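You operate a simulated robot arm through the tools that you are given. There is no shell and no other tool. Be economical: measure what you need, move in short steps, check, and stop when the job is done.

You are at the controls of a simulated robot arm. One attempt, no reset.

TASK
Push the upper teal drawer shut. Take the blue grit box and leave it on the top of the blue edged bench. Put the blue drive on the purple rimmed disc. Stack the teal carton marked "rings" from the top of the short bench under the window on top of the teal carton marked "tubes". Put the cream coil from the top of the short bench under the window on top of the teal capped bottle. Take the foam pad on the top of the green edged bench and put it away on the lower shelf of the packing counter. Take the teal box of vials and put it on the top of the green edged bench. The order is free. Set down upright: blue grit box, blue drive, teal box of vials.

It is judged by the outcome, as a careful person would: the job done as asked, and still so three seconds after it is handed in. It fails if anything else is knocked over, pushed out of place, dropped, spilled or broken.

THE ROBOT
A 6-joint arm with a two-finger parallel gripper on a trunk, on a base that drives. Base frame: it is fixed to the floor where the robot stands at the start and does not move with it; the origin is under the middle of the robot, x ahead of it, y to its left, z up. Readings come in cm, degrees, newtons and seconds.
With the tool pointing down near the work surface it reaches from about 44 to 86 cm from the robot's upright axis, wherever it stands. Its first joint turns from -115.0 to 115.0 degrees. Places, roughly: blue drive (3x3x5 cm) [20, -110, 80]; blue grit box [75, -75, 75]; cream coil (2x2x2 cm) [140, 30, 80]; foam pad (10x6x3 cm) [70, 250, 80]; lower shelf of the packing counter [-400, -220, 10]; purple rimmed disc [75, -100, 75]; teal box of vials [-75, 325, 75]; teal capped bottle (6x6x8 cm) [150, 10, 80]; teal carton [125, 0, 75]; top of the blue edged bench [-210, 30, 80]; top of the green edged bench [80, 230, 80]; upper teal drawer [80, -10, 60]. Payload 4.2 kg.
The TCP is the grasp point between the finger pads, 2.3 cm short of the fingertips. In the tool frame z runs along the fingers and y along their closing line. Largest opening 9.4 cm; finger width 3.8, thickness 1; the body of the gripper, 5.4 by 9.6 cm, starts 3.9 cm behind the TCP.
Orientation is that of the tool frame in the base frame, as [roll, pitch, yaw] about the fixed x, y, z axes, in that order (R = Rz(yaw) Ry(pitch) Rx(roll)). With the fingers straight down and closing along the base's y, the tool's x points along the base's -x, its y along +y and its z along -z.

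THE INTERFACE
- The arm moves only by the tool send_rows. Its argument "rows" is one flat list of numbers, 7 for each row, row after row: the shift along the base's x, y, z in cm, then the turn, a rotation vector about the base's x, y, z in degrees, then the gripper command, from -1 (shut) to 1 (fully open), values between in proportion. In form: [tx, ty, tz, wx, wy, wz, jaw, tx, ty, tz, wx, wy, wz, jaw, ...]. A call has 1 to 20 rows; each row shifts and turns the commanded pose from where the row before left it. Rows are played at 5 a second. More than 5 cm and 8.6 degrees between two rows, or a gripper value outside its range, and nothing of the call is played. A pose out of reach is approached as far as the arm can. The call stops where the force on the tool passes 40 N (or 10 N more than at its start, if that is more) or the arm is blocked; 0.2 s more then pass. The fingers move at their own pace (about 10.8 cm/s each) and stop on an object; they squeeze with about 30 N. The grip force told is the motor's: it shows also when the fingers shut on nothing. Time passes only in rows, and 0.2 s behind the last, so rows that do not move let the fingers close. It gives the time, the measured TCP pose, the force on the tool (base axes), the opening and the grip force at its end, in the units of the frame above (readings bear some noise), with the torque about the TCP (base axes, N m) and any sound that the robot's microphone picked up.
- Cameras (640 x 400 px; columns grow to the right, rows downward): "scene" is now at [21.51, 12.62, 111.49]; the picture's right is [-0.73, -0.69, 0.00], its down [-0.26, 0.27, -0.93] and it looks along [0.64, -0.68, -0.37] (base axes); focal length 270 px, centre (320, 200). "wrist" rides on the gripper at [8.6, 1.6, -7.4] in the tool frame; the picture's right is [-0.18, 0.98, 0.00], its down [-0.58, -0.11, -0.81] and it looks along [-0.79, -0.15, 0.59] (tool axes); focal length 243 px, centre (320, 200).
- get_image(camera): a new picture of that camera. It takes no simulated time.
- raise_lower(by): slides the trunk up (or, below 0, down) by that many cm; the arm and the scene camera ride with it, the base frame stays. It gives what a move gives, with no picture.
- steer(legs): drives the robot by 1 to 6 legs, each [ahead, turn to the left] in cm and degrees, along the robot's own axes; the way and the turn of a leg run together, so that a leg with both is an arc; at most 150 cm and 180 degrees a leg. The arm and the cameras ride along, it lands a little off, and it stops where it bumps. It gives what a move gives.
- pan_tilt(pan, tilt): turns the head with the scene camera to pan (to the left, within 80 degrees either way) and tilt (down, from -29 to 69), counted from straight ahead of the robot. It gives what a move gives.
- locate(camera, pixels): for up to 12 pixels [column, row] of the newest picture of that camera ("zoom" is the newest enlarged one), the place [x, y, z] in the base frame of the surface seen there, good to about 0.2 cm. It takes no simulated time.
- close_up(camera, box): a new picture of the part [left, top, right, bottom] of that camera's present view, enlarged. It takes no simulated time.
- sign_off(): hands the job in; it is judged then, once.

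Go step by step. Measure first, check grasps and placings, and put right what went wrong. The budget is 131 turns and 136 pictures, counting those below and the enlarged ones. Unless the task says otherwise, let go and move clear before handing in.

The tools are called after "Call:" by a JSON object that holds its "api" and its "payload". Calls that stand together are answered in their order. send_rows: Moves the arm, as the interface text tells. Its arguments: {"type":"object","properties":{"rows":{"type":"array","items":{"type":"number"}}},"required":["rows"]} The other tools are called the same way: raise_lower (by) slides the trunk up or down; steer (legs) drives the base; pan_tilt (pan, tilt) turns the head that bears the scene camera; get_image (camera) takes a picture; locate (camera, pixels) gives the place of the surface under pixels of a picture; close_up (camera, box) takes an enlarged picture of a part of a camera's view; sign_off () hands the job in.

At the start:

```text
t: 0.0
ee_pos: [60.03, -5.33, 105.21]
ee_rot: [180.0, -0.1, 179.9]
contact_force: [0.2, 0.1, -0.1]
moment: [-0.05, -0.02, -0.03]
gripper_width: 9.39
gripper_force: 0.1
trunk travel left (down, up): [-45.0, 54.0]
robot x, y, heading: [0.04, -0.1, -0.1]
head pan, tilt: [-46.7, 21.8]
```

scene: 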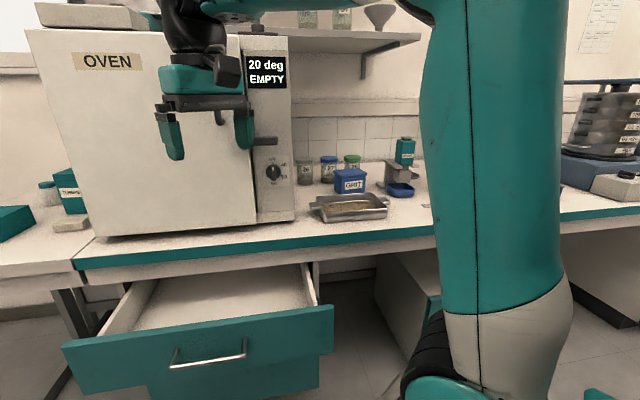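
wrist: 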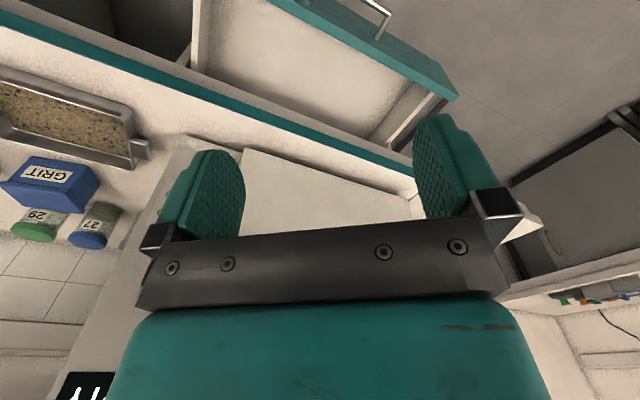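

The first picture shows the open upper teal drawer at (200,345) and the grit box at (350,180). I'll look around before moving.

Call:
{"api": "locate", "payload": {"camera": "scene", "pixels": [[65, 350], [330, 312], [208, 365], [210, 300], [350, 172], [350, 186], [350, 210], [406, 188], [90, 265], [430, 240], [200, 380], [72, 222]]}}

Call:
{"api": "pan_tilt", "payload": {"pan": 0, "tilt": 25}}

Call:
{"api": "get_image", "payload": {"camera": "scene"}}

```text
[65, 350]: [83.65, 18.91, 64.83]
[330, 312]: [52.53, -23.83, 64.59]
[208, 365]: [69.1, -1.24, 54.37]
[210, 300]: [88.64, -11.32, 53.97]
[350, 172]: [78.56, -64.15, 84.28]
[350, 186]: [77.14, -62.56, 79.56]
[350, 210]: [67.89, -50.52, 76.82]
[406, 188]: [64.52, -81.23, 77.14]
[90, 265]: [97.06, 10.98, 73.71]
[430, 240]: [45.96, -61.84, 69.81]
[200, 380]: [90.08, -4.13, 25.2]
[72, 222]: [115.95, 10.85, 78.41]
```

```text
t: 1.1
ee_pos: [60.15, -5.41, 105.25]
ee_rot: [-179.9, 0.0, -179.9]
contact_force: [-0.9, 0.4, 1.7]
moment: [-0.04, 0.01, -0.01]
gripper_width: 9.39
gripper_force: 0.1
trunk travel left (down, up): [-45.0, 54.0]
robot x, y, heading: [-0.1, -0.06, -0.2]
head pan, tilt: [0.0, 25.0]
```

```text
133 pictures are left
```

scene: 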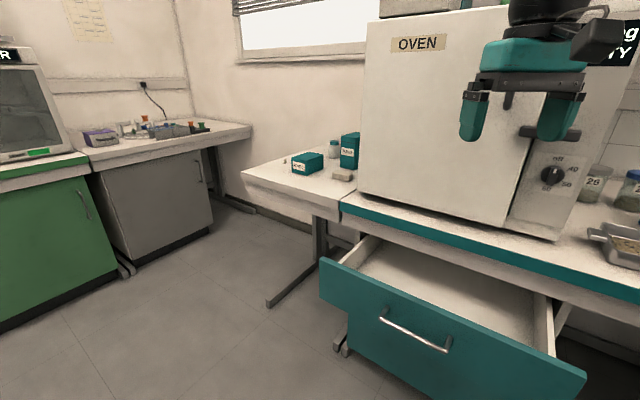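

The short bench under the window is at (300,165), with cartons, bottle and coil. I'll look left and right too.

Call:
{"api": "close_up", "payload": {"camera": "scene", "box": [230, 120, 380, 220]}}

Call:
{"api": "locate", "payload": {"camera": "zoom", "pixels": [[240, 165], [310, 165], [490, 100], [430, 80], [230, 158], [460, 240], [100, 250], [350, 350], [310, 200], [500, 145]]}}

Call:
{"api": "pan_tilt", "payload": {"pan": 70, "tilt": 20}}

Call:
{"api": "get_image", "payload": {"camera": "scene"}}

Call:
{"api": "pan_tilt", "payload": {"pan": -80, "tilt": 20}}

Call:
{"api": "get_image", "payload": {"camera": "scene"}}

```text
4.00 times, centred on (305, 170) of scene
```

zoom: 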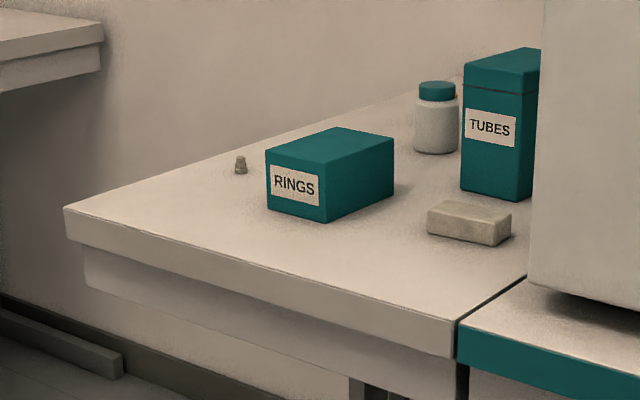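

```text
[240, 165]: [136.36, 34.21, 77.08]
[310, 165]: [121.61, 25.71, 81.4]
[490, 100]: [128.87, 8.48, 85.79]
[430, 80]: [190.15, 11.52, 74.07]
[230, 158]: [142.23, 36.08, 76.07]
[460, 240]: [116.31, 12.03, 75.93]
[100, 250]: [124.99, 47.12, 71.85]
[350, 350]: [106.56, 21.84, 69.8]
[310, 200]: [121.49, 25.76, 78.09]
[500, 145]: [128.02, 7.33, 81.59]
```

```text
t: 2.5
ee_pos: [60.07, -5.3, 105.23]
ee_rot: [180.0, 0.0, -180.0]
contact_force: [0.0, -0.6, -0.6]
moment: [0.0, 0.01, 0.02]
gripper_width: 9.42
gripper_force: 0.0
trunk travel left (down, up): [-45.0, 54.0]
robot x, y, heading: [0.53, 0.11, 0.2]
head pan, tilt: [70.0, 20.0]
```

```text
131 pictures are left
```

scene: 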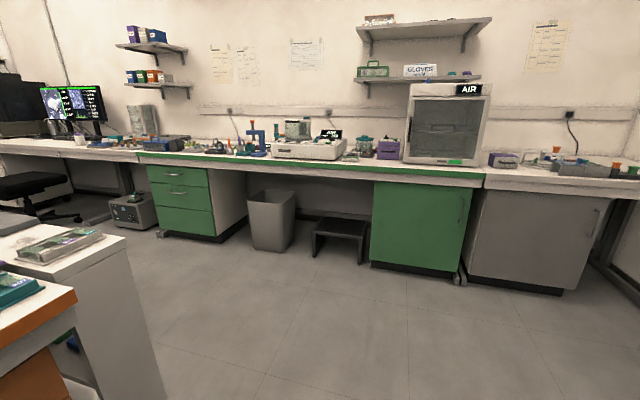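

```text
t: 4.9
ee_pos: [60.19, -5.32, 105.2]
ee_rot: [180.0, 0.0, -180.0]
contact_force: [0.0, -0.3, 0.0]
moment: [0.0, 0.03, -0.01]
gripper_width: 9.41
gripper_force: 0.1
trunk travel left (down, up): [-45.0, 54.0]
robot x, y, heading: [0.02, -0.08, 0.1]
head pan, tilt: [-80.0, 20.0]
```

```text
130 pictures are left
```

scene: 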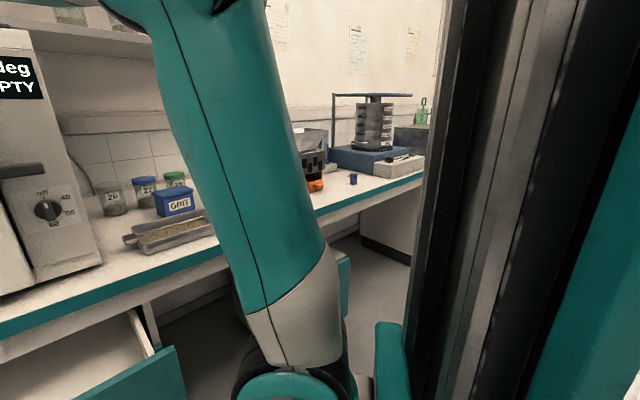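

The drawer stands out about 16 cm, its inward direction about (0.82,-0.57). I'll turn to face it and back off a little.

Call:
{"api": "steer", "payload": {"legs": [[-10, 0], [0, -35]]}}

Call:
{"api": "pan_tilt", "payload": {"pan": -10, "tilt": 30}}

Call:
{"api": "get_image", "payload": {"camera": "scene"}}

```text
t: 7.7
ee_pos: [36.15, -38.79, 105.25]
ee_rot: [-179.9, 0.1, 145.1]
contact_force: [0.3, -0.4, -0.4]
moment: [-0.02, 0.01, 0.0]
gripper_width: 9.39
gripper_force: 0.1
trunk travel left (down, up): [-45.0, 54.0]
robot x, y, heading: [-9.92, -0.16, -34.8]
head pan, tilt: [-80.0, 20.0]
```

```text
t: 9.1
ee_pos: [36.13, -38.86, 105.24]
ee_rot: [180.0, 0.0, 145.2]
contact_force: [0.0, -0.2, -0.5]
moment: [-0.04, 0.0, 0.01]
gripper_width: 9.39
gripper_force: 0.1
trunk travel left (down, up): [-45.0, 54.0]
robot x, y, heading: [-10.2, -0.15, -34.7]
head pan, tilt: [-10.0, 30.0]
```

```text
129 pictures are left
```

scene: 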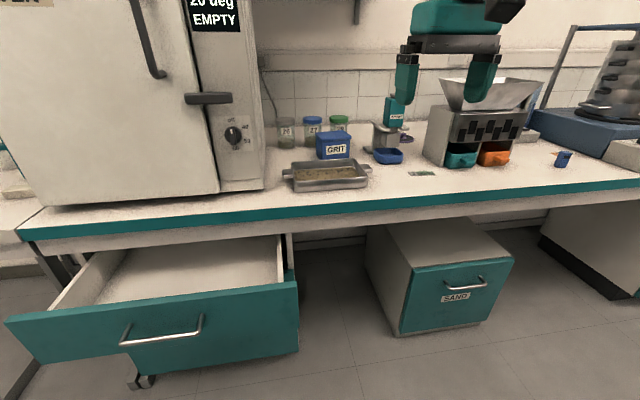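

Fine view. I'll measure the drawer front, handle, lower drawer front and the bench-top items.

Call:
{"api": "locate", "payload": {"camera": "scene", "pixels": [[120, 345], [200, 320], [160, 310], [160, 355], [240, 300], [240, 360], [240, 340], [333, 140], [403, 137], [562, 158], [160, 332], [260, 315]]}}

Call:
{"api": "close_up", "payload": {"camera": "scene", "box": [260, 70, 640, 210]}}

```text
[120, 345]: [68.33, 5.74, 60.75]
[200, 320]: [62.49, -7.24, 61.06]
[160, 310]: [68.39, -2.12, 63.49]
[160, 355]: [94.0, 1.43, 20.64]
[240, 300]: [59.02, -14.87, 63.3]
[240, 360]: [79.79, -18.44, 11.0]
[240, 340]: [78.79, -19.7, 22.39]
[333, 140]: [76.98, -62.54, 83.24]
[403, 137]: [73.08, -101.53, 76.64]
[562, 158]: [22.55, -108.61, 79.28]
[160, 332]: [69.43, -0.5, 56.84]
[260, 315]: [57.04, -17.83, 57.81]
```

```text
1.68 times, centred on (450, 140) of scene
```

zoom: 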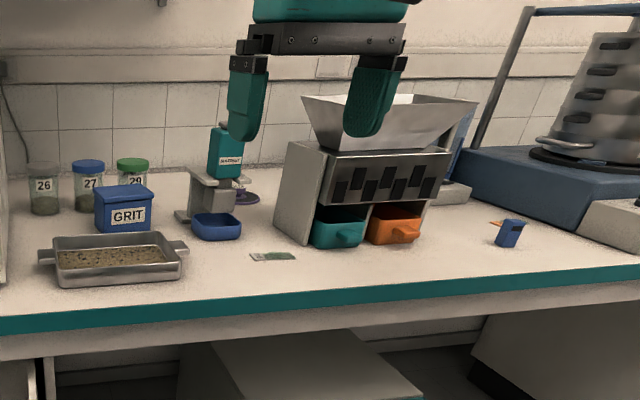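

Closed face plane lies about 19 cm further in (lower drawer front). I'm off to the side of the drawer, so I'll shift sideways to be centred on it.

Call:
{"api": "steer", "payload": {"legs": [[0, 90], [40, 0], [0, -90]]}}

Call:
{"api": "raise_lower", "payload": {"by": -30}}

```text
t: 19.3
ee_pos: [59.11, -4.83, 105.08]
ee_rot: [-179.9, 0.0, 146.2]
contact_force: [-0.1, -1.0, -0.1]
moment: [0.01, 0.01, 0.0]
gripper_width: 9.38
gripper_force: 0.0
trunk travel left (down, up): [-45.0, 54.0]
robot x, y, heading: [12.41, 32.93, -33.8]
head pan, tilt: [-10.0, 30.0]
```

```text
t: 22.3
ee_pos: [59.16, -4.84, 75.28]
ee_rot: [180.0, 0.1, 146.2]
contact_force: [0.3, 0.1, 0.3]
moment: [-0.01, 0.0, 0.0]
gripper_width: 9.41
gripper_force: 0.0
trunk travel left (down, up): [-15.0, 84.0]
robot x, y, heading: [12.21, 32.87, -34.1]
head pan, tilt: [-10.0, 30.0]
```

Now I close the gripper and tilt the fingers to point into the drawer.

Call:
{"api": "send_rows", "payload": {"rows": [0.2, 2.9, 0, -4.7, -6.7, 0, -1, 0.2, 2.9, 0, -4.7, -6.7, 0, -1, 0, 0, 0, -4.7, -6.7, 0, -1, 0, 0, 0, -4.7, -6.7, 0, -1, 0, 0, 0, -4.7, -6.7, 0, -1, 0, 0, 0, -4.7, -6.7, 0, -1, 0, 0, 0, -4.7, -6.7, 0, -1, 0, 0, 0, -4.7, -6.7, 0, -1, 0, 0, 0, -4.7, -6.7, 0, -1, 0, 0, 0, -4.7, -6.7, 0, -1, 0, 0, 0, -4.7, -6.7, 0, -1]}}

```text
t: 24.7
ee_pos: [60.72, 1.07, 74.96]
ee_rot: [-84.3, 88.8, -119.3]
contact_force: [0.0, -0.2, 0.3]
moment: [-0.03, 0.0, 0.03]
gripper_width: 0.0
gripper_force: 29.9
out of reach, approached as far as the arm can: row 7, 8
trunk travel left (down, up): [-15.0, 84.0]
robot x, y, heading: [12.47, 33.25, -34.0]
head pan, tilt: [-10.0, 30.0]
```

Call:
{"api": "send_rows", "payload": {"rows": [-1.6, 1.15, 0, 0, 0, 0, -1]}}

Call:
{"api": "raise_lower", "payload": {"by": -15}}

Call:
{"api": "send_rows", "payload": {"rows": [0, 0, -2.5, 0, 0, 0, -1]}}

Call:
{"api": "get_image", "payload": {"camera": "scene"}}

```text
t: 25.1
ee_pos: [59.06, 2.34, 75.0]
ee_rot: [-86.4, 88.7, -121.5]
contact_force: [0.0, -0.6, 0.5]
moment: [0.0, 0.0, 0.0]
gripper_width: 0.0
gripper_force: 29.7
trunk travel left (down, up): [-15.0, 84.0]
robot x, y, heading: [12.53, 33.2, -33.6]
head pan, tilt: [-10.0, 30.0]
```

```text
t: 26.9
ee_pos: [59.16, 2.35, 59.98]
ee_rot: [-89.0, 88.8, -124.1]
contact_force: [0.1, -0.3, 0.0]
moment: [-0.03, 0.03, -0.02]
gripper_width: 0.02
gripper_force: 29.8
trunk travel left (down, up): [0.0, 99.0]
robot x, y, heading: [11.74, 33.35, -34.0]
head pan, tilt: [-10.0, 30.0]
```

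```text
t: 27.3
ee_pos: [60.26, 2.16, 58.37]
ee_rot: [-91.1, 88.9, -126.0]
contact_force: [0.5, -0.5, -0.6]
moment: [0.02, 0.03, -0.01]
gripper_width: 0.03
gripper_force: 29.6
out of reach, approached as far as the arm can: row 1
trunk travel left (down, up): [0.0, 99.0]
robot x, y, heading: [12.19, 32.96, -33.7]
head pan, tilt: [-10.0, 30.0]
```

```text
127 pictures are left
```

scene: 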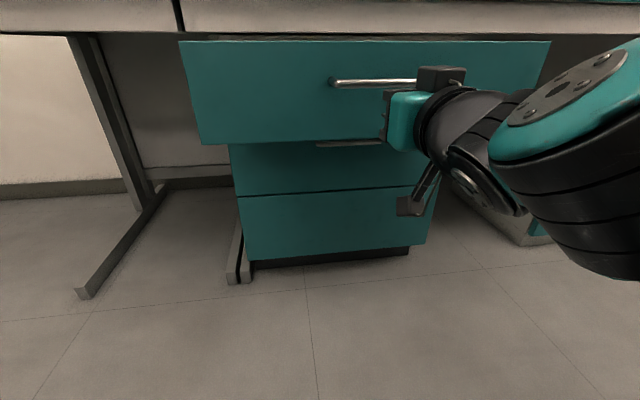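

Fingers are just below the handle bar. I'll push along the drawer's axis.

Call:
{"api": "send_rows", "payload": {"rows": [1.64, -1.15, -0.1, 0, 0, 0, -1, 1.64, -1.15, 0, 0, 0, 0, -1, 1.64, -1.15, 0, 0, 0, 0, -1, 1.64, -1.15, 0, 0, 0, 0, -1, 1.64, -1.15, 0, 0, 0, 0, -1, 1.64, -1.15, 0, 0, 0, 0, -1, 1.64, -1.15, 0, 0, 0, 0, -1]}}

Call:
{"api": "get_image", "payload": {"camera": "scene"}}

```text
t: 28.9
ee_pos: [71.63, -5.79, 58.21]
ee_rot: [-86.6, 88.8, -121.6]
contact_force: [-0.2, -1.4, 0.6]
moment: [-0.02, 0.01, 0.01]
gripper_width: 0.0
gripper_force: 30.1
trunk travel left (down, up): [0.0, 99.0]
robot x, y, heading: [12.36, 32.94, -33.8]
head pan, tilt: [-10.0, 30.0]
```

```text
126 pictures are left
```

scene: 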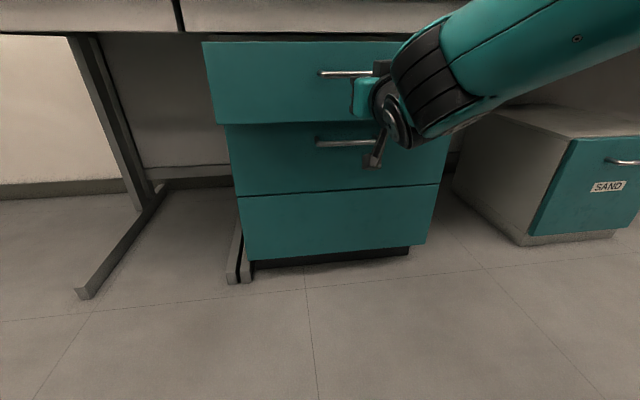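

Drawer is moving in smoothly; about 11.5 cm to go.

Call:
{"api": "send_rows", "payload": {"rows": [1.64, -1.15, 0, 0, 0, 0, -1, 1.64, -1.15, 0, 0, 0, 0, -1, 1.64, -1.15, 0, 0, 0, 0, -1, 1.64, -1.15, 0, 0, 0, 0, -1, 1.64, -1.15, 0, 0, 0, 0, -1, 0.8, -0.57, 0, 0, 0, 0, -1, 0.8, -0.57, 0, 0, 0, 0, -1, 0.8, -0.57, 0, 0, 0, 0, -1]}}

Call:
{"api": "get_image", "payload": {"camera": "scene"}}

```text
t: 30.5
ee_pos: [81.13, -12.42, 57.86]
ee_rot: [-118.9, 88.5, -153.9]
contact_force: [-8.0, 5.3, -5.9]
moment: [-0.19, -0.55, -0.02]
gripper_width: 0.0
gripper_force: 30.2
trunk travel left (down, up): [0.0, 99.0]
robot x, y, heading: [11.79, 33.07, -34.1]
head pan, tilt: [-10.0, 30.0]
stopped in row 8: the force on the tool passed its limit at 80 N (the readings are from after the stop); the commanded pose is now the measured one
```

```text
125 pictures are left
```

scene: 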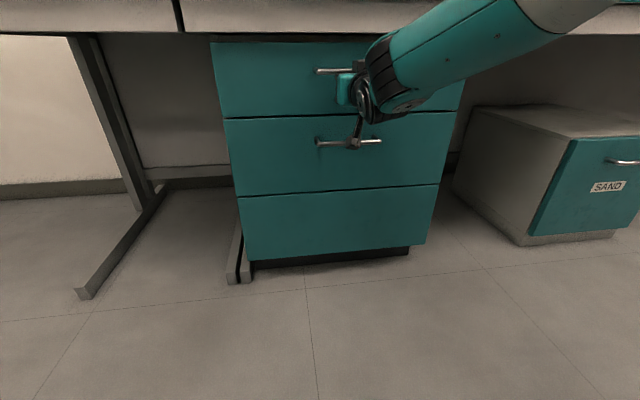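

It stopped against an end stop. I'll check flushness against the lower drawer face.

Call:
{"api": "locate", "payload": {"camera": "scene", "pixels": [[240, 60], [240, 105], [245, 140], [250, 180], [250, 220], [440, 105], [435, 140]]}}

Call:
{"api": "close_up", "payload": {"camera": "scene", "box": [200, 30, 330, 140]}}

```text
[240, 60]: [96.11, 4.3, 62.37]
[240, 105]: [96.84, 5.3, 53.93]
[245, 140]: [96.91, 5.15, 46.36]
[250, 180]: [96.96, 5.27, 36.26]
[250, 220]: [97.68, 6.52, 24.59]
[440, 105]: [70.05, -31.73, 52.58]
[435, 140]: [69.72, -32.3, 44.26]
```

```text
3.64 times, centred on (265, 85) of scene
```

zoom: 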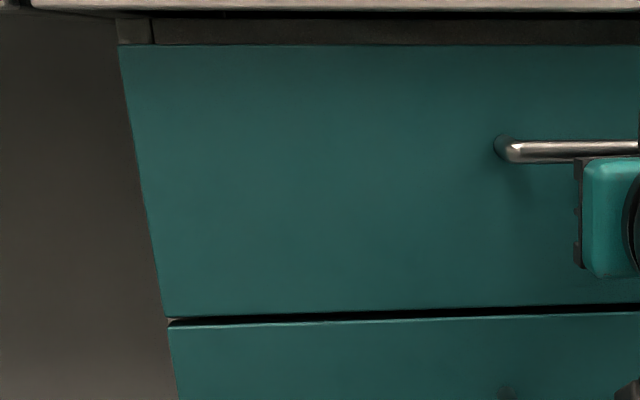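

The upper drawer is flush with the lower one (all at the same plane). I'll retreat, re-level the tool downward and raise the trunk.

Call:
{"api": "send_rows", "payload": {"rows": [-2.46, 1.72, 0, 0, 0, 0, -1, -2.46, 1.72, 0, 0, 0, 0, -1, -2.46, 1.72, 0, 0, 0, 0, -1, -2.46, 1.72, 0, 0, 0, 0, -1, -2.46, 1.72, 0, 0, 0, 0, -1, -2.46, 1.72, 0, 0, 0, 0, -1]}}

Call:
{"api": "raise_lower", "payload": {"by": 45}}

Call:
{"api": "send_rows", "payload": {"rows": [0, 0, 0, 4.7, 6.7, 0, -1, 0, 0, 0, 4.7, 6.7, 0, -1, 0, 0, 0, 4.7, 6.7, 0, -1, 0, 0, 0, 4.7, 6.7, 0, -1, 0, 0, 0, 4.7, 6.7, 0, -1, 0, 0, 0, 4.7, 6.7, 0, -1, 0, 0, 0, 4.7, 6.7, 0, -1, 0, 0, 0, 4.7, 6.7, 0, -1, 0, 0, 0, 4.7, 6.7, 0, 1, 0, 0, 0, 4.7, 6.7, 0, 1, 0, 0, 0, 4.7, 6.7, 0, 1]}}

```text
t: 31.9
ee_pos: [66.31, -2.3, 58.0]
ee_rot: [-114.0, 88.6, -149.0]
contact_force: [0.0, -0.8, -0.5]
moment: [0.01, 0.0, -0.01]
gripper_width: 0.0
gripper_force: 29.6
trunk travel left (down, up): [0.0, 99.0]
robot x, y, heading: [11.77, 33.07, -33.8]
head pan, tilt: [-10.0, 30.0]
```

```text
refused: 45 is not a number from -40 to 40
```

```text
t: 34.3
ee_pos: [66.32, -2.24, 57.94]
ee_rot: [-180.0, -0.6, 146.2]
contact_force: [0.7, 0.7, -0.3]
moment: [-0.01, 0.0, -0.03]
gripper_width: 9.39
gripper_force: 0.0
trunk travel left (down, up): [0.0, 99.0]
robot x, y, heading: [12.31, 33.08, -33.7]
head pan, tilt: [-10.0, 30.0]
```

Call:
{"api": "raise_lower", "payload": {"by": 40}}

Call:
{"api": "raise_lower", "payload": {"by": 12}}

Call:
{"api": "steer", "payload": {"legs": [[0, 51.7], [72, 0], [0, -53]]}}

Call:
{"api": "pan_tilt", "payload": {"pan": 0, "tilt": 45}}

Call:
{"api": "get_image", "payload": {"camera": "scene"}}

```text
t: 38.1
ee_pos: [66.32, -2.22, 97.86]
ee_rot: [179.9, -0.7, 146.2]
contact_force: [-0.7, -0.1, -0.2]
moment: [0.0, 0.0, 0.03]
gripper_width: 9.43
gripper_force: 0.1
trunk travel left (down, up): [-40.0, 59.0]
robot x, y, heading: [12.38, 32.95, -34.2]
head pan, tilt: [-10.0, 30.0]
```

```text
t: 39.6
ee_pos: [66.34, -2.12, 109.97]
ee_rot: [-180.0, -0.6, 146.2]
contact_force: [-0.4, 0.2, 0.4]
moment: [0.02, 0.01, 0.0]
gripper_width: 9.4
gripper_force: 0.0
trunk travel left (down, up): [-52.0, 47.0]
robot x, y, heading: [12.13, 33.34, -33.7]
head pan, tilt: [-10.0, 30.0]
```

```text
t: 48.2
ee_pos: [134.56, 19.97, 110.09]
ee_rot: [180.0, -0.7, 145.7]
contact_force: [-0.2, 0.6, -0.4]
moment: [0.01, -0.01, 0.04]
gripper_width: 9.38
gripper_force: 0.1
trunk travel left (down, up): [-52.0, 47.0]
robot x, y, heading: [80.9, 55.75, -34.8]
head pan, tilt: [-10.0, 30.0]
```

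```text
t: 49.0
ee_pos: [134.66, 20.0, 109.97]
ee_rot: [-179.9, -0.7, 145.6]
contact_force: [-0.3, -0.6, 0.1]
moment: [0.01, -0.01, 0.01]
gripper_width: 9.39
gripper_force: 0.0
trunk travel left (down, up): [-52.0, 47.0]
robot x, y, heading: [80.68, 55.82, -34.4]
head pan, tilt: [0.0, 45.0]
```

```text
123 pictures are left
```

scene: 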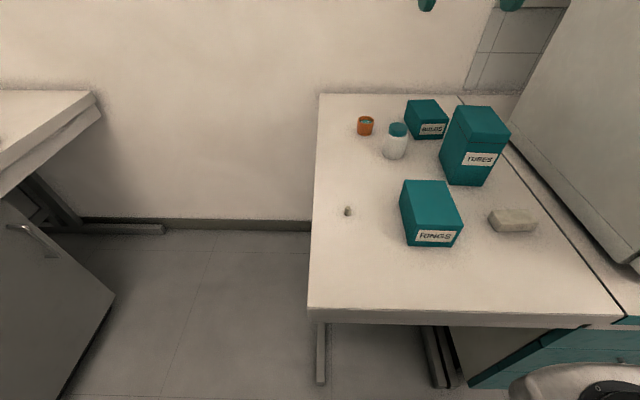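

There's another teal carton behind and labels need reading. I'll zoom.

Call:
{"api": "close_up", "payload": {"camera": "scene", "box": [330, 85, 560, 255]}}

Call:
{"api": "locate", "payload": {"camera": "scene", "pixels": [[403, 182], [446, 182], [462, 224], [413, 225], [448, 108], [506, 128], [482, 183], [440, 160], [398, 126], [347, 207], [347, 214], [428, 104]]}}

Call:
{"api": "get_image", "payload": {"camera": "wrist"}}

```text
2.35 times, centred on (445, 170) of scene
```

zoom: 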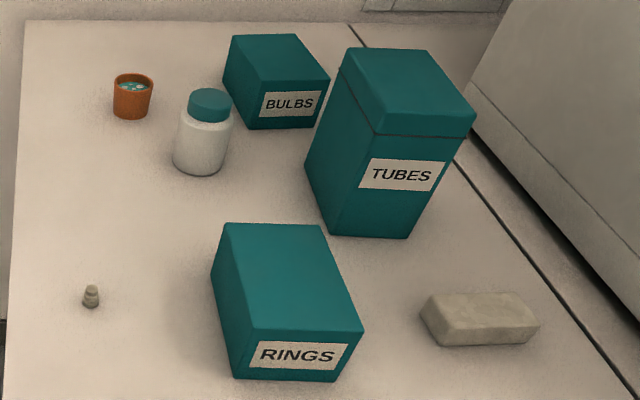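

```text
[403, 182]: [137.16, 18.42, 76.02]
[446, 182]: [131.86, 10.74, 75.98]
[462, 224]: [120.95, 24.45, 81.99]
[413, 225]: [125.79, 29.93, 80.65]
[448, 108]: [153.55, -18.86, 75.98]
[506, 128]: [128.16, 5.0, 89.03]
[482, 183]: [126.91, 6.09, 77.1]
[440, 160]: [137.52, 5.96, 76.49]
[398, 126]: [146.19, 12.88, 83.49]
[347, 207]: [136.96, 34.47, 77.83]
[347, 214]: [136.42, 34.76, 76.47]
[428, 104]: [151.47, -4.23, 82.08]
```

```text
121 pictures are left
```

wrist: 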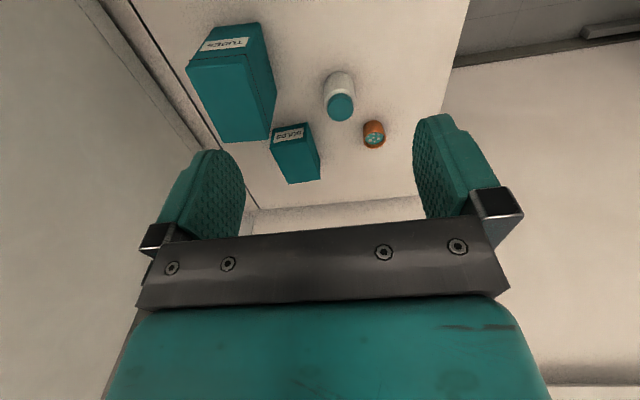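

Call:
{"api": "locate", "payload": {"camera": "zoom", "pixels": [[231, 228], [319, 230], [357, 326], [250, 327], [290, 270], [350, 51], [426, 51], [469, 114], [388, 114], [410, 80], [209, 99], [91, 290]]}}

Call:
{"api": "locate", "payload": {"camera": "zoom", "pixels": [[83, 298], [99, 298], [91, 305], [194, 92], [226, 97], [212, 118], [203, 90], [270, 300], [120, 78]]}}

```text
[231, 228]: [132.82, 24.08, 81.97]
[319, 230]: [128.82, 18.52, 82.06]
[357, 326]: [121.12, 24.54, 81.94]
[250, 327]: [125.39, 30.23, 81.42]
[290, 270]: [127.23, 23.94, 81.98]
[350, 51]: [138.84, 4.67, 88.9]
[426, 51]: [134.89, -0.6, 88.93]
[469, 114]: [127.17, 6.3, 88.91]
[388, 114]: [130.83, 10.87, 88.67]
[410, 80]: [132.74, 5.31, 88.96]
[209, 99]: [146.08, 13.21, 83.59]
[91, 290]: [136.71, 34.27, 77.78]
```

```text
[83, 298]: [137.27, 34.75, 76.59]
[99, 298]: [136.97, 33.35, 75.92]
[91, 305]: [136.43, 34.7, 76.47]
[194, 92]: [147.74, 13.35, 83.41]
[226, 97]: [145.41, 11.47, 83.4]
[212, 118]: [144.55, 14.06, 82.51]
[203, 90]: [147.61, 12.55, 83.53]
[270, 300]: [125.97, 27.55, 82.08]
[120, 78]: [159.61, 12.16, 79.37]
```

Rings box: centre (127.0,24.3), top z 82, about 7.3 wide; tubes centre (132.9,5.3), top 89; coil at (137,34.3), bottle cap centre about (146.1,12.9) top 83.5. I take the coil first.

Call:
{"api": "send_rows", "payload": {"rows": [0.59, 3.57, 0, 0, 0, 0, 1, 0.59, 3.57, 0, 0, 0, 0, 1, 0.59, 3.57, 0, 0, 0, 0, 1, 0.59, 3.57, 0, 0, 0, 0, 1, 0, 0, -4, 0, 0, 0, 0, 0, 0, -4, 0, 0, 0, 0, 0, 0, -4, 0, 0, 0, 0, 0, 0, -4, 0, 0, 0, 0, 0, 0, -4, 0, 0, 0, 0, 0, 0, -3, 0, 0, 0, 0]}}

Call:
{"api": "get_image", "payload": {"camera": "wrist"}}

```text
t: 51.2
ee_pos: [136.92, 34.44, 86.86]
ee_rot: [179.9, -0.6, 145.7]
contact_force: [-0.4, 0.3, 0.0]
moment: [0.01, -0.01, 0.0]
gripper_width: 4.7
gripper_force: 0.1
trunk travel left (down, up): [-52.0, 47.0]
robot x, y, heading: [80.93, 55.6, -34.4]
head pan, tilt: [0.0, 45.0]
```

```text
120 pictures are left
```

wrist: 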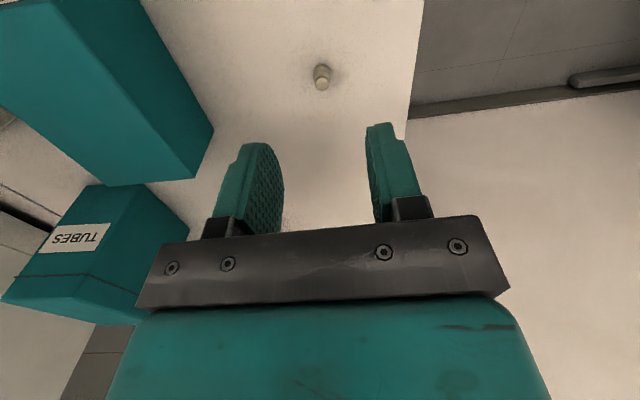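

Call:
{"api": "close_up", "payload": {"camera": "wrist", "box": [290, 50, 354, 100]}}

Call:
{"api": "locate", "payload": {"camera": "wrist", "pixels": [[322, 85], [318, 84], [326, 84], [316, 72], [328, 72], [321, 66], [340, 80]]}}

```text
8.00 times, centred on (322, 75) of wrist
```

zoom: 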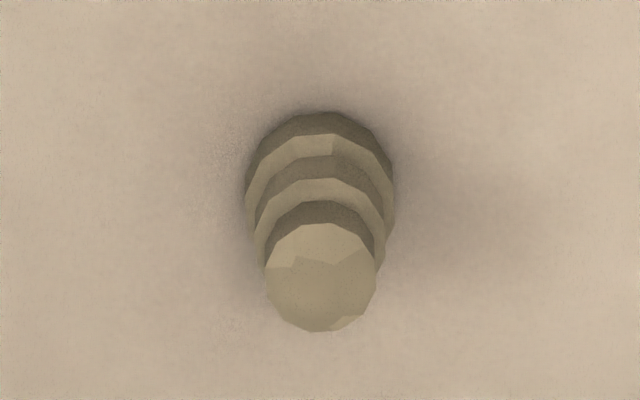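

```text
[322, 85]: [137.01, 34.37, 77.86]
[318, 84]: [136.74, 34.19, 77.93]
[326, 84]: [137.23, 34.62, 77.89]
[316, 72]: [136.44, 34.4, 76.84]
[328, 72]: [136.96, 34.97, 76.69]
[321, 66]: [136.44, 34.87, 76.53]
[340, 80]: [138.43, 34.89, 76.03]
```

The coil is a small three-tier cone centred under the TCP. I descend and grip it low.

Call:
{"api": "send_rows", "payload": {"rows": [0.03, -0.04, -3, 0, 0, 0, -0.3, 0, 0, -3, 0, 0, 0, -0.3, 0, 0, -1.6, 0, 0, 0, -0.3, 0, 0, -0.6, 0, 0, 0, -0.3, 0, 0, 0, 0, 0, 0, -1, 0, 0, 0, 0, 0, 0, -1, 0, 0, 0, 0, 0, 0, -1, 0, 0, 0, 0, 0, 0, -1]}}

Call:
{"api": "get_image", "payload": {"camera": "wrist"}}

```text
t: 53.0
ee_pos: [137.09, 34.33, 78.72]
ee_rot: [179.9, -0.6, 145.7]
contact_force: [-0.5, 0.0, 6.3]
moment: [0.03, 0.02, 0.04]
gripper_width: 0.52
gripper_force: 29.7
trunk travel left (down, up): [-52.0, 47.0]
robot x, y, heading: [80.5, 55.75, -34.6]
head pan, tilt: [0.0, 45.0]
```

```text
118 pictures are left
```

wrist: 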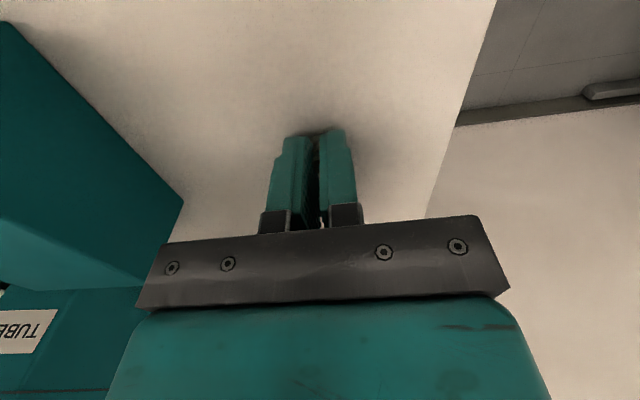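

Opening is only 0.5 cm, smaller than the coil; I'll look closely.

Call:
{"api": "close_up", "payload": {"camera": "wrist", "box": [260, 110, 380, 235]}}

Call:
{"api": "close_up", "payload": {"camera": "scene", "box": [300, 150, 420, 240]}}

```text
3.20 times, centred on (320, 172) of wrist
```

zoom: 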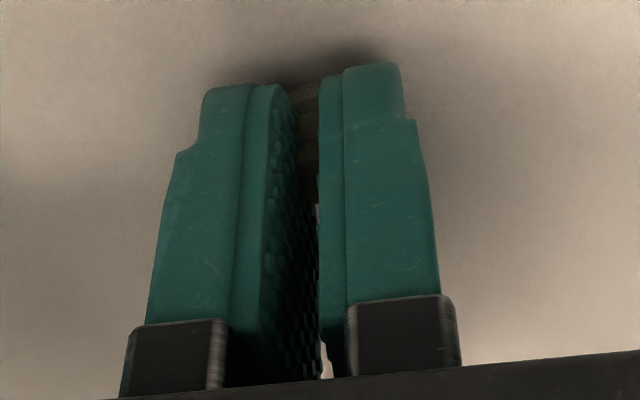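

```text
4.44 times, centred on (360, 195) of scene
```

zoom: 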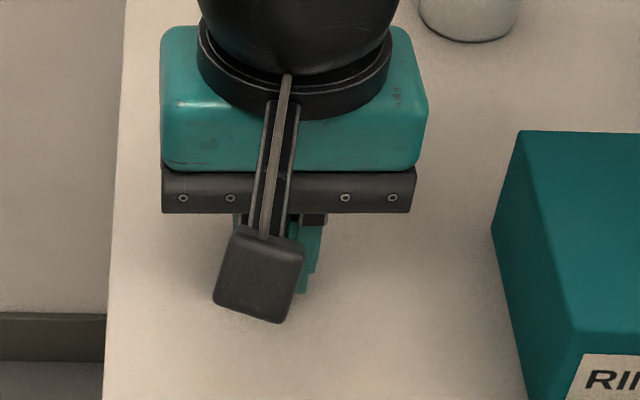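

The coil is between the tips (brown between pads). I lift and check.

Call:
{"api": "send_rows", "payload": {"rows": [0, 0, 2, 0, 0, 0, -1, 0, 0, 3, 0, 0, 0, -1, 0, 0, 4, 0, 0, 0, -1, 0, 0, 4, 0, 0, 0, -1]}}

Call:
{"api": "close_up", "payload": {"camera": "wrist", "box": [240, 80, 400, 240]}}

```text
t: 54.0
ee_pos: [136.93, 34.4, 91.64]
ee_rot: [-179.9, -0.6, 145.8]
contact_force: [0.3, 0.5, 0.4]
moment: [0.0, 0.03, -0.01]
gripper_width: 0.47
gripper_force: 30.1
trunk travel left (down, up): [-52.0, 47.0]
robot x, y, heading: [80.57, 56.08, -34.5]
head pan, tilt: [0.0, 45.0]
```

```text
2.50 times, centred on (320, 160) of wrist
```

zoom: 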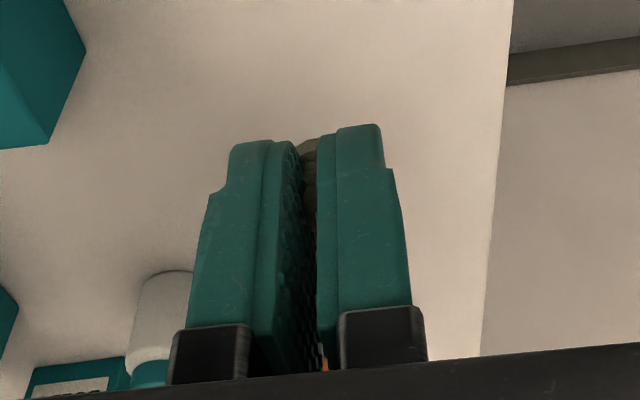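

Coil held. I carry it above the bottle.

Call:
{"api": "send_rows", "payload": {"rows": [1.53, -3.58, 0, 0, 0, 0, -1, 1.53, -3.58, 0, 0, 0, 0, -1, 1.53, -3.58, 0, 0, 0, 0, -1, 1.53, -3.58, 0, 0, 0, 0, -1, 1.53, -3.58, 0, 0, 0, 0, -1, 1.53, -3.58, 0, 0, 0, 0, -1]}}

Call:
{"api": "close_up", "payload": {"camera": "wrist", "box": [240, 20, 400, 180]}}

Call:
{"api": "close_up", "payload": {"camera": "scene", "box": [340, 60, 540, 180]}}

```text
t: 55.4
ee_pos: [146.36, 12.84, 91.66]
ee_rot: [180.0, -0.6, 145.7]
contact_force: [0.2, 0.4, 0.9]
moment: [-0.03, 0.01, 0.03]
gripper_width: 0.7
gripper_force: 29.7
trunk travel left (down, up): [-52.0, 47.0]
robot x, y, heading: [80.31, 55.92, -34.6]
head pan, tilt: [0.0, 45.0]
```

```text
2.50 times, centred on (320, 100) of wrist
```

zoom: 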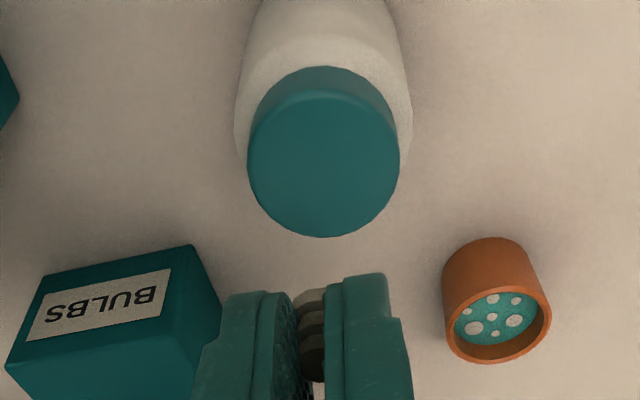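

```text
3.20 times, centred on (440, 120) of scene
```

zoom: 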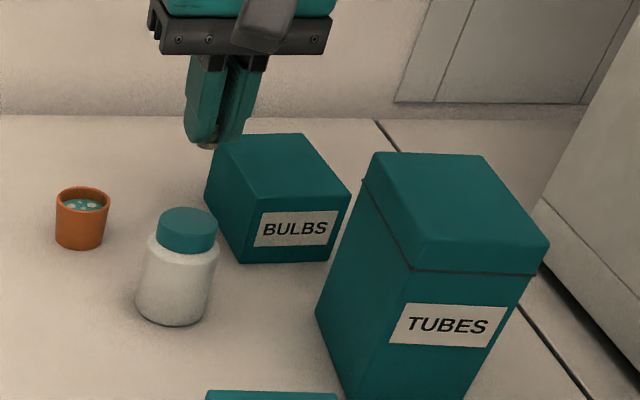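

Call:
{"api": "get_image", "payload": {"camera": "wrist"}}

Call:
{"api": "locate", "payload": {"camera": "wrist", "pixels": [[321, 83], [292, 80], [350, 80], [321, 112], [321, 60], [315, 140], [316, 145]]}}

```text
112 pictures are left
```

wrist: 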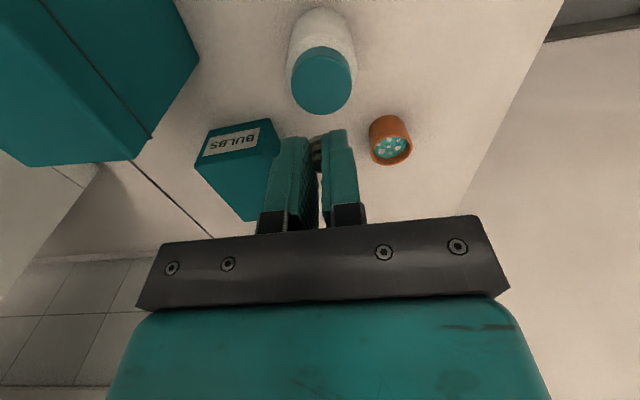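

```text
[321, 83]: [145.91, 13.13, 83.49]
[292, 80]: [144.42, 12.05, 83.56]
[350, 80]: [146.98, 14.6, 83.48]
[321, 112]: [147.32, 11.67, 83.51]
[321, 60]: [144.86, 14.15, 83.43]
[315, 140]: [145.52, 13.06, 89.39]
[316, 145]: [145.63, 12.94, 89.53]
```

Cap centre (145.95,13.1,83.5). I nudge and lower until the coil rests, then open a little.

Call:
{"api": "send_rows", "payload": {"rows": [-0.2, 0.4, -2, 0, 0, 0, -1, 0, 0, -2, 0, 0, 0, -1, 0, 0, -0.8, 0, 0, 0, -1, 0, 0, -0.3, 0, 0, 0, -1, 0, 0, -0.2, 0, 0, 0, -1, 0, 0, 0, 0, 0, 0, -1]}}

Call:
{"api": "close_up", "payload": {"camera": "wrist", "box": [240, 80, 400, 240]}}

Call:
{"api": "close_up", "payload": {"camera": "scene", "box": [340, 80, 440, 170]}}

```text
t: 56.8
ee_pos: [145.95, 13.25, 86.36]
ee_rot: [-180.0, -0.7, 145.7]
contact_force: [-0.1, 0.2, 0.4]
moment: [-0.01, -0.04, -0.02]
gripper_width: 0.69
gripper_force: 29.8
trunk travel left (down, up): [-52.0, 47.0]
robot x, y, heading: [80.97, 56.25, -34.8]
head pan, tilt: [0.0, 45.0]
```

```text
2.50 times, centred on (320, 160) of wrist
```

zoom: 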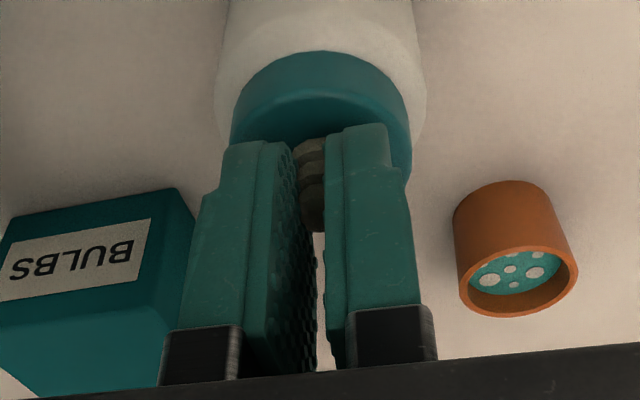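

```text
4.44 times, centred on (390, 125) of scene
```

zoom: 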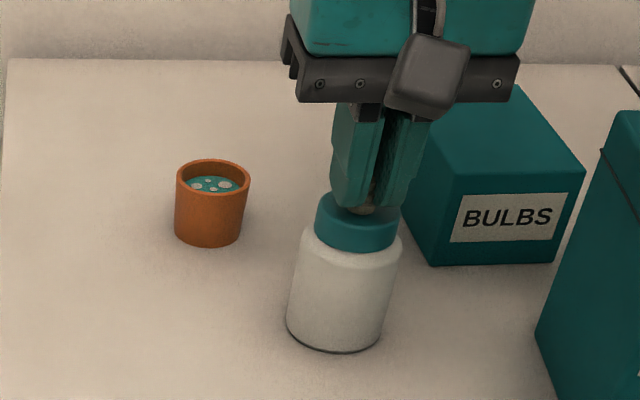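

Call:
{"api": "send_rows", "payload": {"rows": [0, 0, -0.1, 0, 0, 0, -1, 0, 0, -0.1, 0, 0, 0, -1]}}

```text
t: 57.4
ee_pos: [145.88, 13.19, 86.27]
ee_rot: [-180.0, -0.5, 145.8]
contact_force: [-0.4, 0.3, 8.9]
moment: [0.0, -0.02, 0.0]
gripper_width: 0.67
gripper_force: 29.7
trunk travel left (down, up): [-52.0, 47.0]
robot x, y, heading: [80.68, 55.54, -34.6]
head pan, tilt: [0.0, 45.0]
```

Contact felt (8.9 N). I release gently and rise.

Call:
{"api": "send_rows", "payload": {"rows": [0, 0, 0.05, 0, 0, 0, -0.8, 0, 0, 0, 0, 0, 0, -0.6, 0, 0, 0, 0, 0, 0, -0.4, 0, 0, 0, 0, 0, 0, -0.4, 0, 0, 1, 0, 0, 0, -0.4, 0, 0, 2, 0, 0, 0, -0.4, 0, 0, 3, 0, 0, 0, -0.4, 0, 0, 4, 0, 0, 0, -0.4]}}

Call:
{"api": "close_up", "payload": {"camera": "wrist", "box": [240, 20, 400, 180]}}

Call:
{"api": "close_up", "payload": {"camera": "scene", "box": [340, 80, 440, 170]}}

```text
t: 59.2
ee_pos: [145.96, 13.22, 96.19]
ee_rot: [180.0, -0.7, 145.7]
contact_force: [0.2, 0.3, -1.3]
moment: [-0.01, 0.01, -0.01]
gripper_width: 2.82
gripper_force: 0.0
trunk travel left (down, up): [-52.0, 47.0]
robot x, y, heading: [80.43, 55.91, -34.6]
head pan, tilt: [0.0, 45.0]
```

```text
2.50 times, centred on (320, 100) of wrist
```

zoom: 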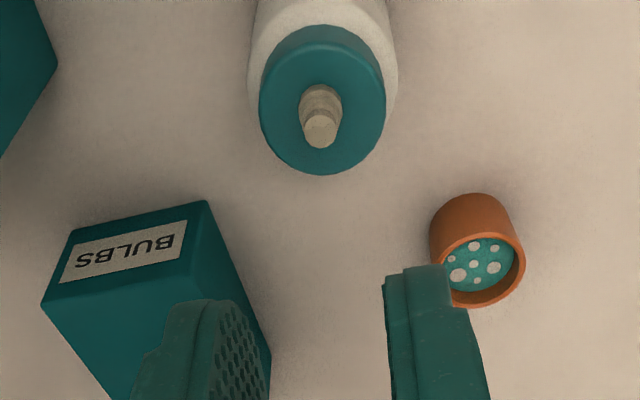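

```text
4.44 times, centred on (390, 125) of scene
```

zoom: 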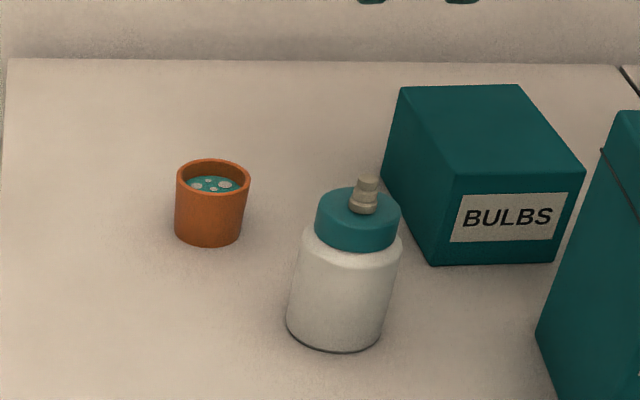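

Coil stands on the cap. Now to the rings carton.

Call:
{"api": "send_rows", "payload": {"rows": [-3.78, 2.22, 0.6, 0, 0, -0.74, 1, -3.78, 2.22, 0, 0, 0, -0.74, 1, -3.78, 2.22, 0, 0, 0, -0.74, 1, -3.78, 2.22, 0, 0, 0, -0.74, 1, -3.78, 2.22, 0, 0, 0, -0.74, 1, 0, 0, -4, 0, 0, 0, 1, 0, 0, -4, 0, 0, 0, 1, 0, 0, 0, 0, 0, 0, 1]}}

Call:
{"api": "get_image", "payload": {"camera": "wrist"}}

```text
t: 61.0
ee_pos: [127.12, 24.17, 88.8]
ee_rot: [179.9, -0.6, 142.0]
contact_force: [0.2, -0.6, 0.0]
moment: [0.03, -0.01, 0.0]
gripper_width: 9.42
gripper_force: 0.1
trunk travel left (down, up): [-52.0, 47.0]
robot x, y, heading: [80.68, 55.83, -34.7]
head pan, tilt: [0.0, 45.0]
```

```text
107 pictures are left
```

wrist: 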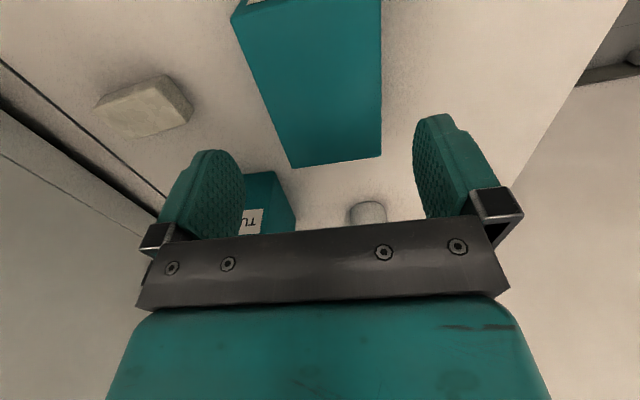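

Call:
{"api": "locate", "payload": {"camera": "wrist", "pixels": [[293, 163], [378, 154], [379, 60], [258, 60], [379, 110], [275, 110], [320, 90]]}}

```text
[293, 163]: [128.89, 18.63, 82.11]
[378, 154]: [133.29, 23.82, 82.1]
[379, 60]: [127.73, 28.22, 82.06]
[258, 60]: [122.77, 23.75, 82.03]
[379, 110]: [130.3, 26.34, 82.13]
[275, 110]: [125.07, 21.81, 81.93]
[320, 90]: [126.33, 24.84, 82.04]
```

Box aligned to within 0.2 cm; I trim and descend, then grip.

Call:
{"api": "send_rows", "payload": {"rows": [0.13, 0.16, -3, 0, 0, -1, 1, 0, 0, -3, 0, 0, 0, 1, 0, 0, -2, 0, 0, 0, 1, 0, 0, -1.4, 0, 0, 0, 1, 0, 0, 0, 0, 0, 0, 1, 0, 0, 0, 0, 0, 0, -1, 0, 0, 0, 0, 0, 0, -1, 0, 0, 0, 0, 0, 0, -1, 0, 0, 0, 0, 0, 0, -1]}}

Call:
{"api": "send_rows", "payload": {"rows": [0, 0, 2, 0, 0, 0, -1, 0, 0, 3, 0, 0, 0, -1, 0, 0, 4, 0, 0, 0, -1, 0, 0, 4, 0, 0, 0, -1, 0, 0, 4, 0, 0, 0, -1, 0, 0, 3, 0, 0, 0, -1]}}

Call:
{"api": "get_image", "payload": {"camera": "wrist"}}

```text
t: 63.0
ee_pos: [127.19, 24.4, 79.41]
ee_rot: [-180.0, -0.7, 141.0]
contact_force: [0.5, 0.7, 0.0]
moment: [-0.01, 0.01, 0.01]
gripper_width: 7.46
gripper_force: 30.2
trunk travel left (down, up): [-52.0, 47.0]
robot x, y, heading: [80.75, 55.98, -34.5]
head pan, tilt: [0.0, 45.0]
```

```text
t: 64.4
ee_pos: [127.24, 24.61, 99.49]
ee_rot: [-180.0, -0.7, 141.0]
contact_force: [0.5, -0.5, -1.2]
moment: [0.01, 0.0, -0.01]
gripper_width: 7.48
gripper_force: 29.9
trunk travel left (down, up): [-52.0, 47.0]
robot x, y, heading: [80.76, 55.83, -34.6]
head pan, tilt: [0.0, 45.0]
```

```text
106 pictures are left
```

wrist: 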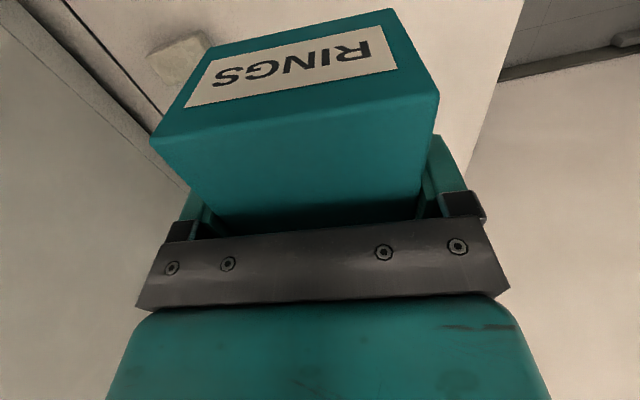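

Rings held. Before placing I check the oven's side clearance.

Call:
{"api": "get_image", "payload": {"camera": "scene"}}

Call:
{"api": "locate", "payload": {"camera": "scene", "pixels": [[600, 180], [560, 130], [580, 60], [530, 110], [620, 100], [505, 130], [455, 165]]}}

```text
105 pictures are left
```

scene: 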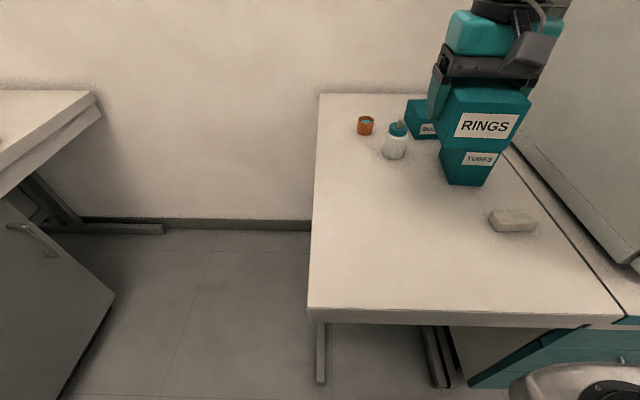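

```text
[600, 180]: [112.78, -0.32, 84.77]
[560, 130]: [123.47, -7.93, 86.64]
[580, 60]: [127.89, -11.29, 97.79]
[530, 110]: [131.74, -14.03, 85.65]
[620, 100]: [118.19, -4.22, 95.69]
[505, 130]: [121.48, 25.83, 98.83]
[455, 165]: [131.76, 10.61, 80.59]
```

Oven side is 16 cm off, plenty. I carry rings above tubes.

Call:
{"api": "send_rows", "payload": {"rows": [1.14, -3.86, 0, 0, 0, 0, -1, 1.14, -3.86, 0, 0, 0, 0, -1, 1.14, -3.86, 0, 0, 0, 0, -1, 1.14, -3.86, 0, 0, 0, 0, -1, 1.14, -3.86, 0, 0, 0, 0, -1, 0, 0, -2.5, 0, 0, 0, -1, 0, 0, -2.5, 0, 0, 0, -1, 0, 0, 0, 0, 0, 0, -1]}}

Call:
{"api": "close_up", "payload": {"camera": "scene", "box": [400, 40, 560, 200]}}

Call:
{"api": "get_image", "payload": {"camera": "wrist"}}

```text
t: 66.2
ee_pos: [132.98, 5.1, 94.44]
ee_rot: [-179.9, -0.7, 141.0]
contact_force: [0.3, 1.3, -1.2]
moment: [0.02, -0.02, 0.01]
gripper_width: 7.45
gripper_force: 30.0
trunk travel left (down, up): [-52.0, 47.0]
robot x, y, heading: [80.42, 55.98, -34.4]
head pan, tilt: [0.0, 45.0]
```

```text
2.50 times, centred on (480, 120) of scene
```

zoom: 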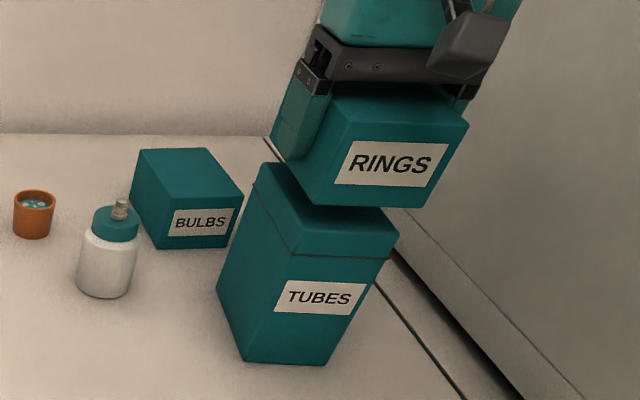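

```text
103 pictures are left
```

wrist: 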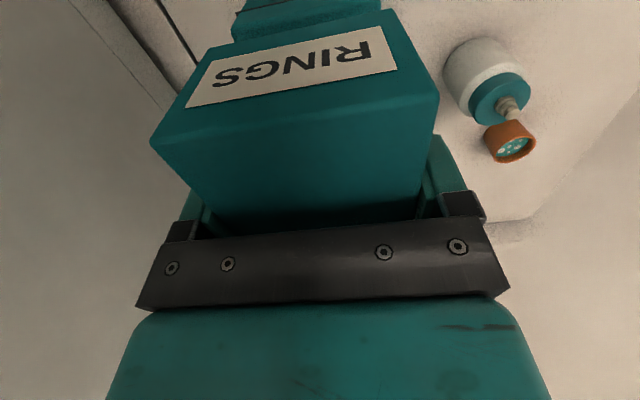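

Call:
{"api": "locate", "payload": {"camera": "zoom", "pixels": [[318, 204], [420, 204], [345, 130], [463, 130], [300, 240], [390, 228], [392, 238], [296, 252], [264, 168], [398, 236]]}}

```text
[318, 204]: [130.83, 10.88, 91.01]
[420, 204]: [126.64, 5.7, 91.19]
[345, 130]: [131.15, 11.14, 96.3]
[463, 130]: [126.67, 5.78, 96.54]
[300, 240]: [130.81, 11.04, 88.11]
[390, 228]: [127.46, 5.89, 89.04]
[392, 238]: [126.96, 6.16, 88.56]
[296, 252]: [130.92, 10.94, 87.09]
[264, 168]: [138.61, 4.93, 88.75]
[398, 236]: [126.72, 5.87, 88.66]
```

Rings sits squarely above tubes (corners agree to 0.2 cm), 2 cm up. I lower to contact and release.

Call:
{"api": "send_rows", "payload": {"rows": [0.05, 0.12, -1.2, 0, 0, 0, -1, 0, 0, -0.5, 0, 0, 0, -1, 0, 0, -0.15, 0, 0, 0, -1, 0, 0, 0, 0, 0, 0, -1]}}

```text
t: 67.2
ee_pos: [132.9, 5.25, 92.63]
ee_rot: [-180.0, -0.7, 141.0]
contact_force: [-0.8, 0.9, -1.4]
moment: [0.0, -0.03, 0.0]
gripper_width: 7.49
gripper_force: 30.0
trunk travel left (down, up): [-52.0, 47.0]
robot x, y, heading: [80.69, 55.86, -34.5]
head pan, tilt: [0.0, 45.0]
```

Call:
{"api": "send_rows", "payload": {"rows": [0, 0, -0.1, 0, 0, 0, -1, 0, 0, -0.1, 0, 0, 0, -1, 0, 0, 0, 0, 0, 0, -1]}}

```text
t: 68.0
ee_pos: [132.95, 5.3, 92.4]
ee_rot: [180.0, -0.6, 140.9]
contact_force: [-1.0, -0.9, 5.3]
moment: [0.13, 0.34, 0.05]
gripper_width: 7.48
gripper_force: 29.9
trunk travel left (down, up): [-52.0, 47.0]
robot x, y, heading: [80.62, 55.77, -34.4]
head pan, tilt: [0.0, 45.0]
```

Contact. Release and rise.

Call:
{"api": "send_rows", "payload": {"rows": [0, 0, 0, 0, 0, 0, 0.8, 0, 0, 0, 0, 0, 0, 1, 0, 0, 0, 0, 0, 0, 1, 0, 0, 2, 0, 0, 0, 1, 0, 0, 3, 0, 0, 0, 1, 0, 0, 4, 0, 0, 0, 1, 0, 0, 4, 0, 0, 0, 1, 0, 0, 4, 0, 0, 0, 1]}}

Call:
{"api": "get_image", "payload": {"camera": "scene"}}

```text
t: 69.8
ee_pos: [133.05, 5.3, 109.3]
ee_rot: [-180.0, -0.7, 141.0]
contact_force: [-0.7, -0.8, 0.7]
moment: [0.05, 0.0, -0.02]
gripper_width: 9.38
gripper_force: 0.1
trunk travel left (down, up): [-52.0, 47.0]
robot x, y, heading: [80.7, 55.94, -34.5]
head pan, tilt: [0.0, 45.0]
```

```text
102 pictures are left
```

scene: 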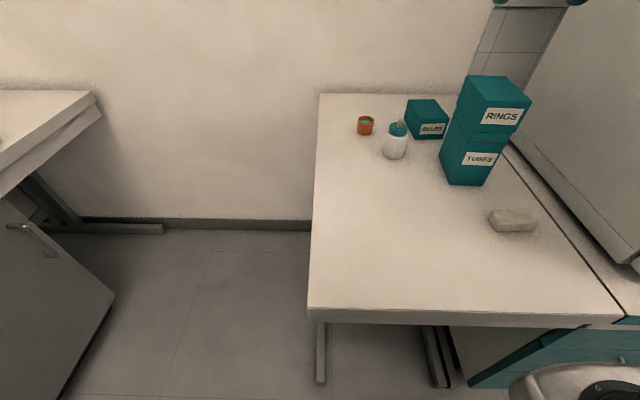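

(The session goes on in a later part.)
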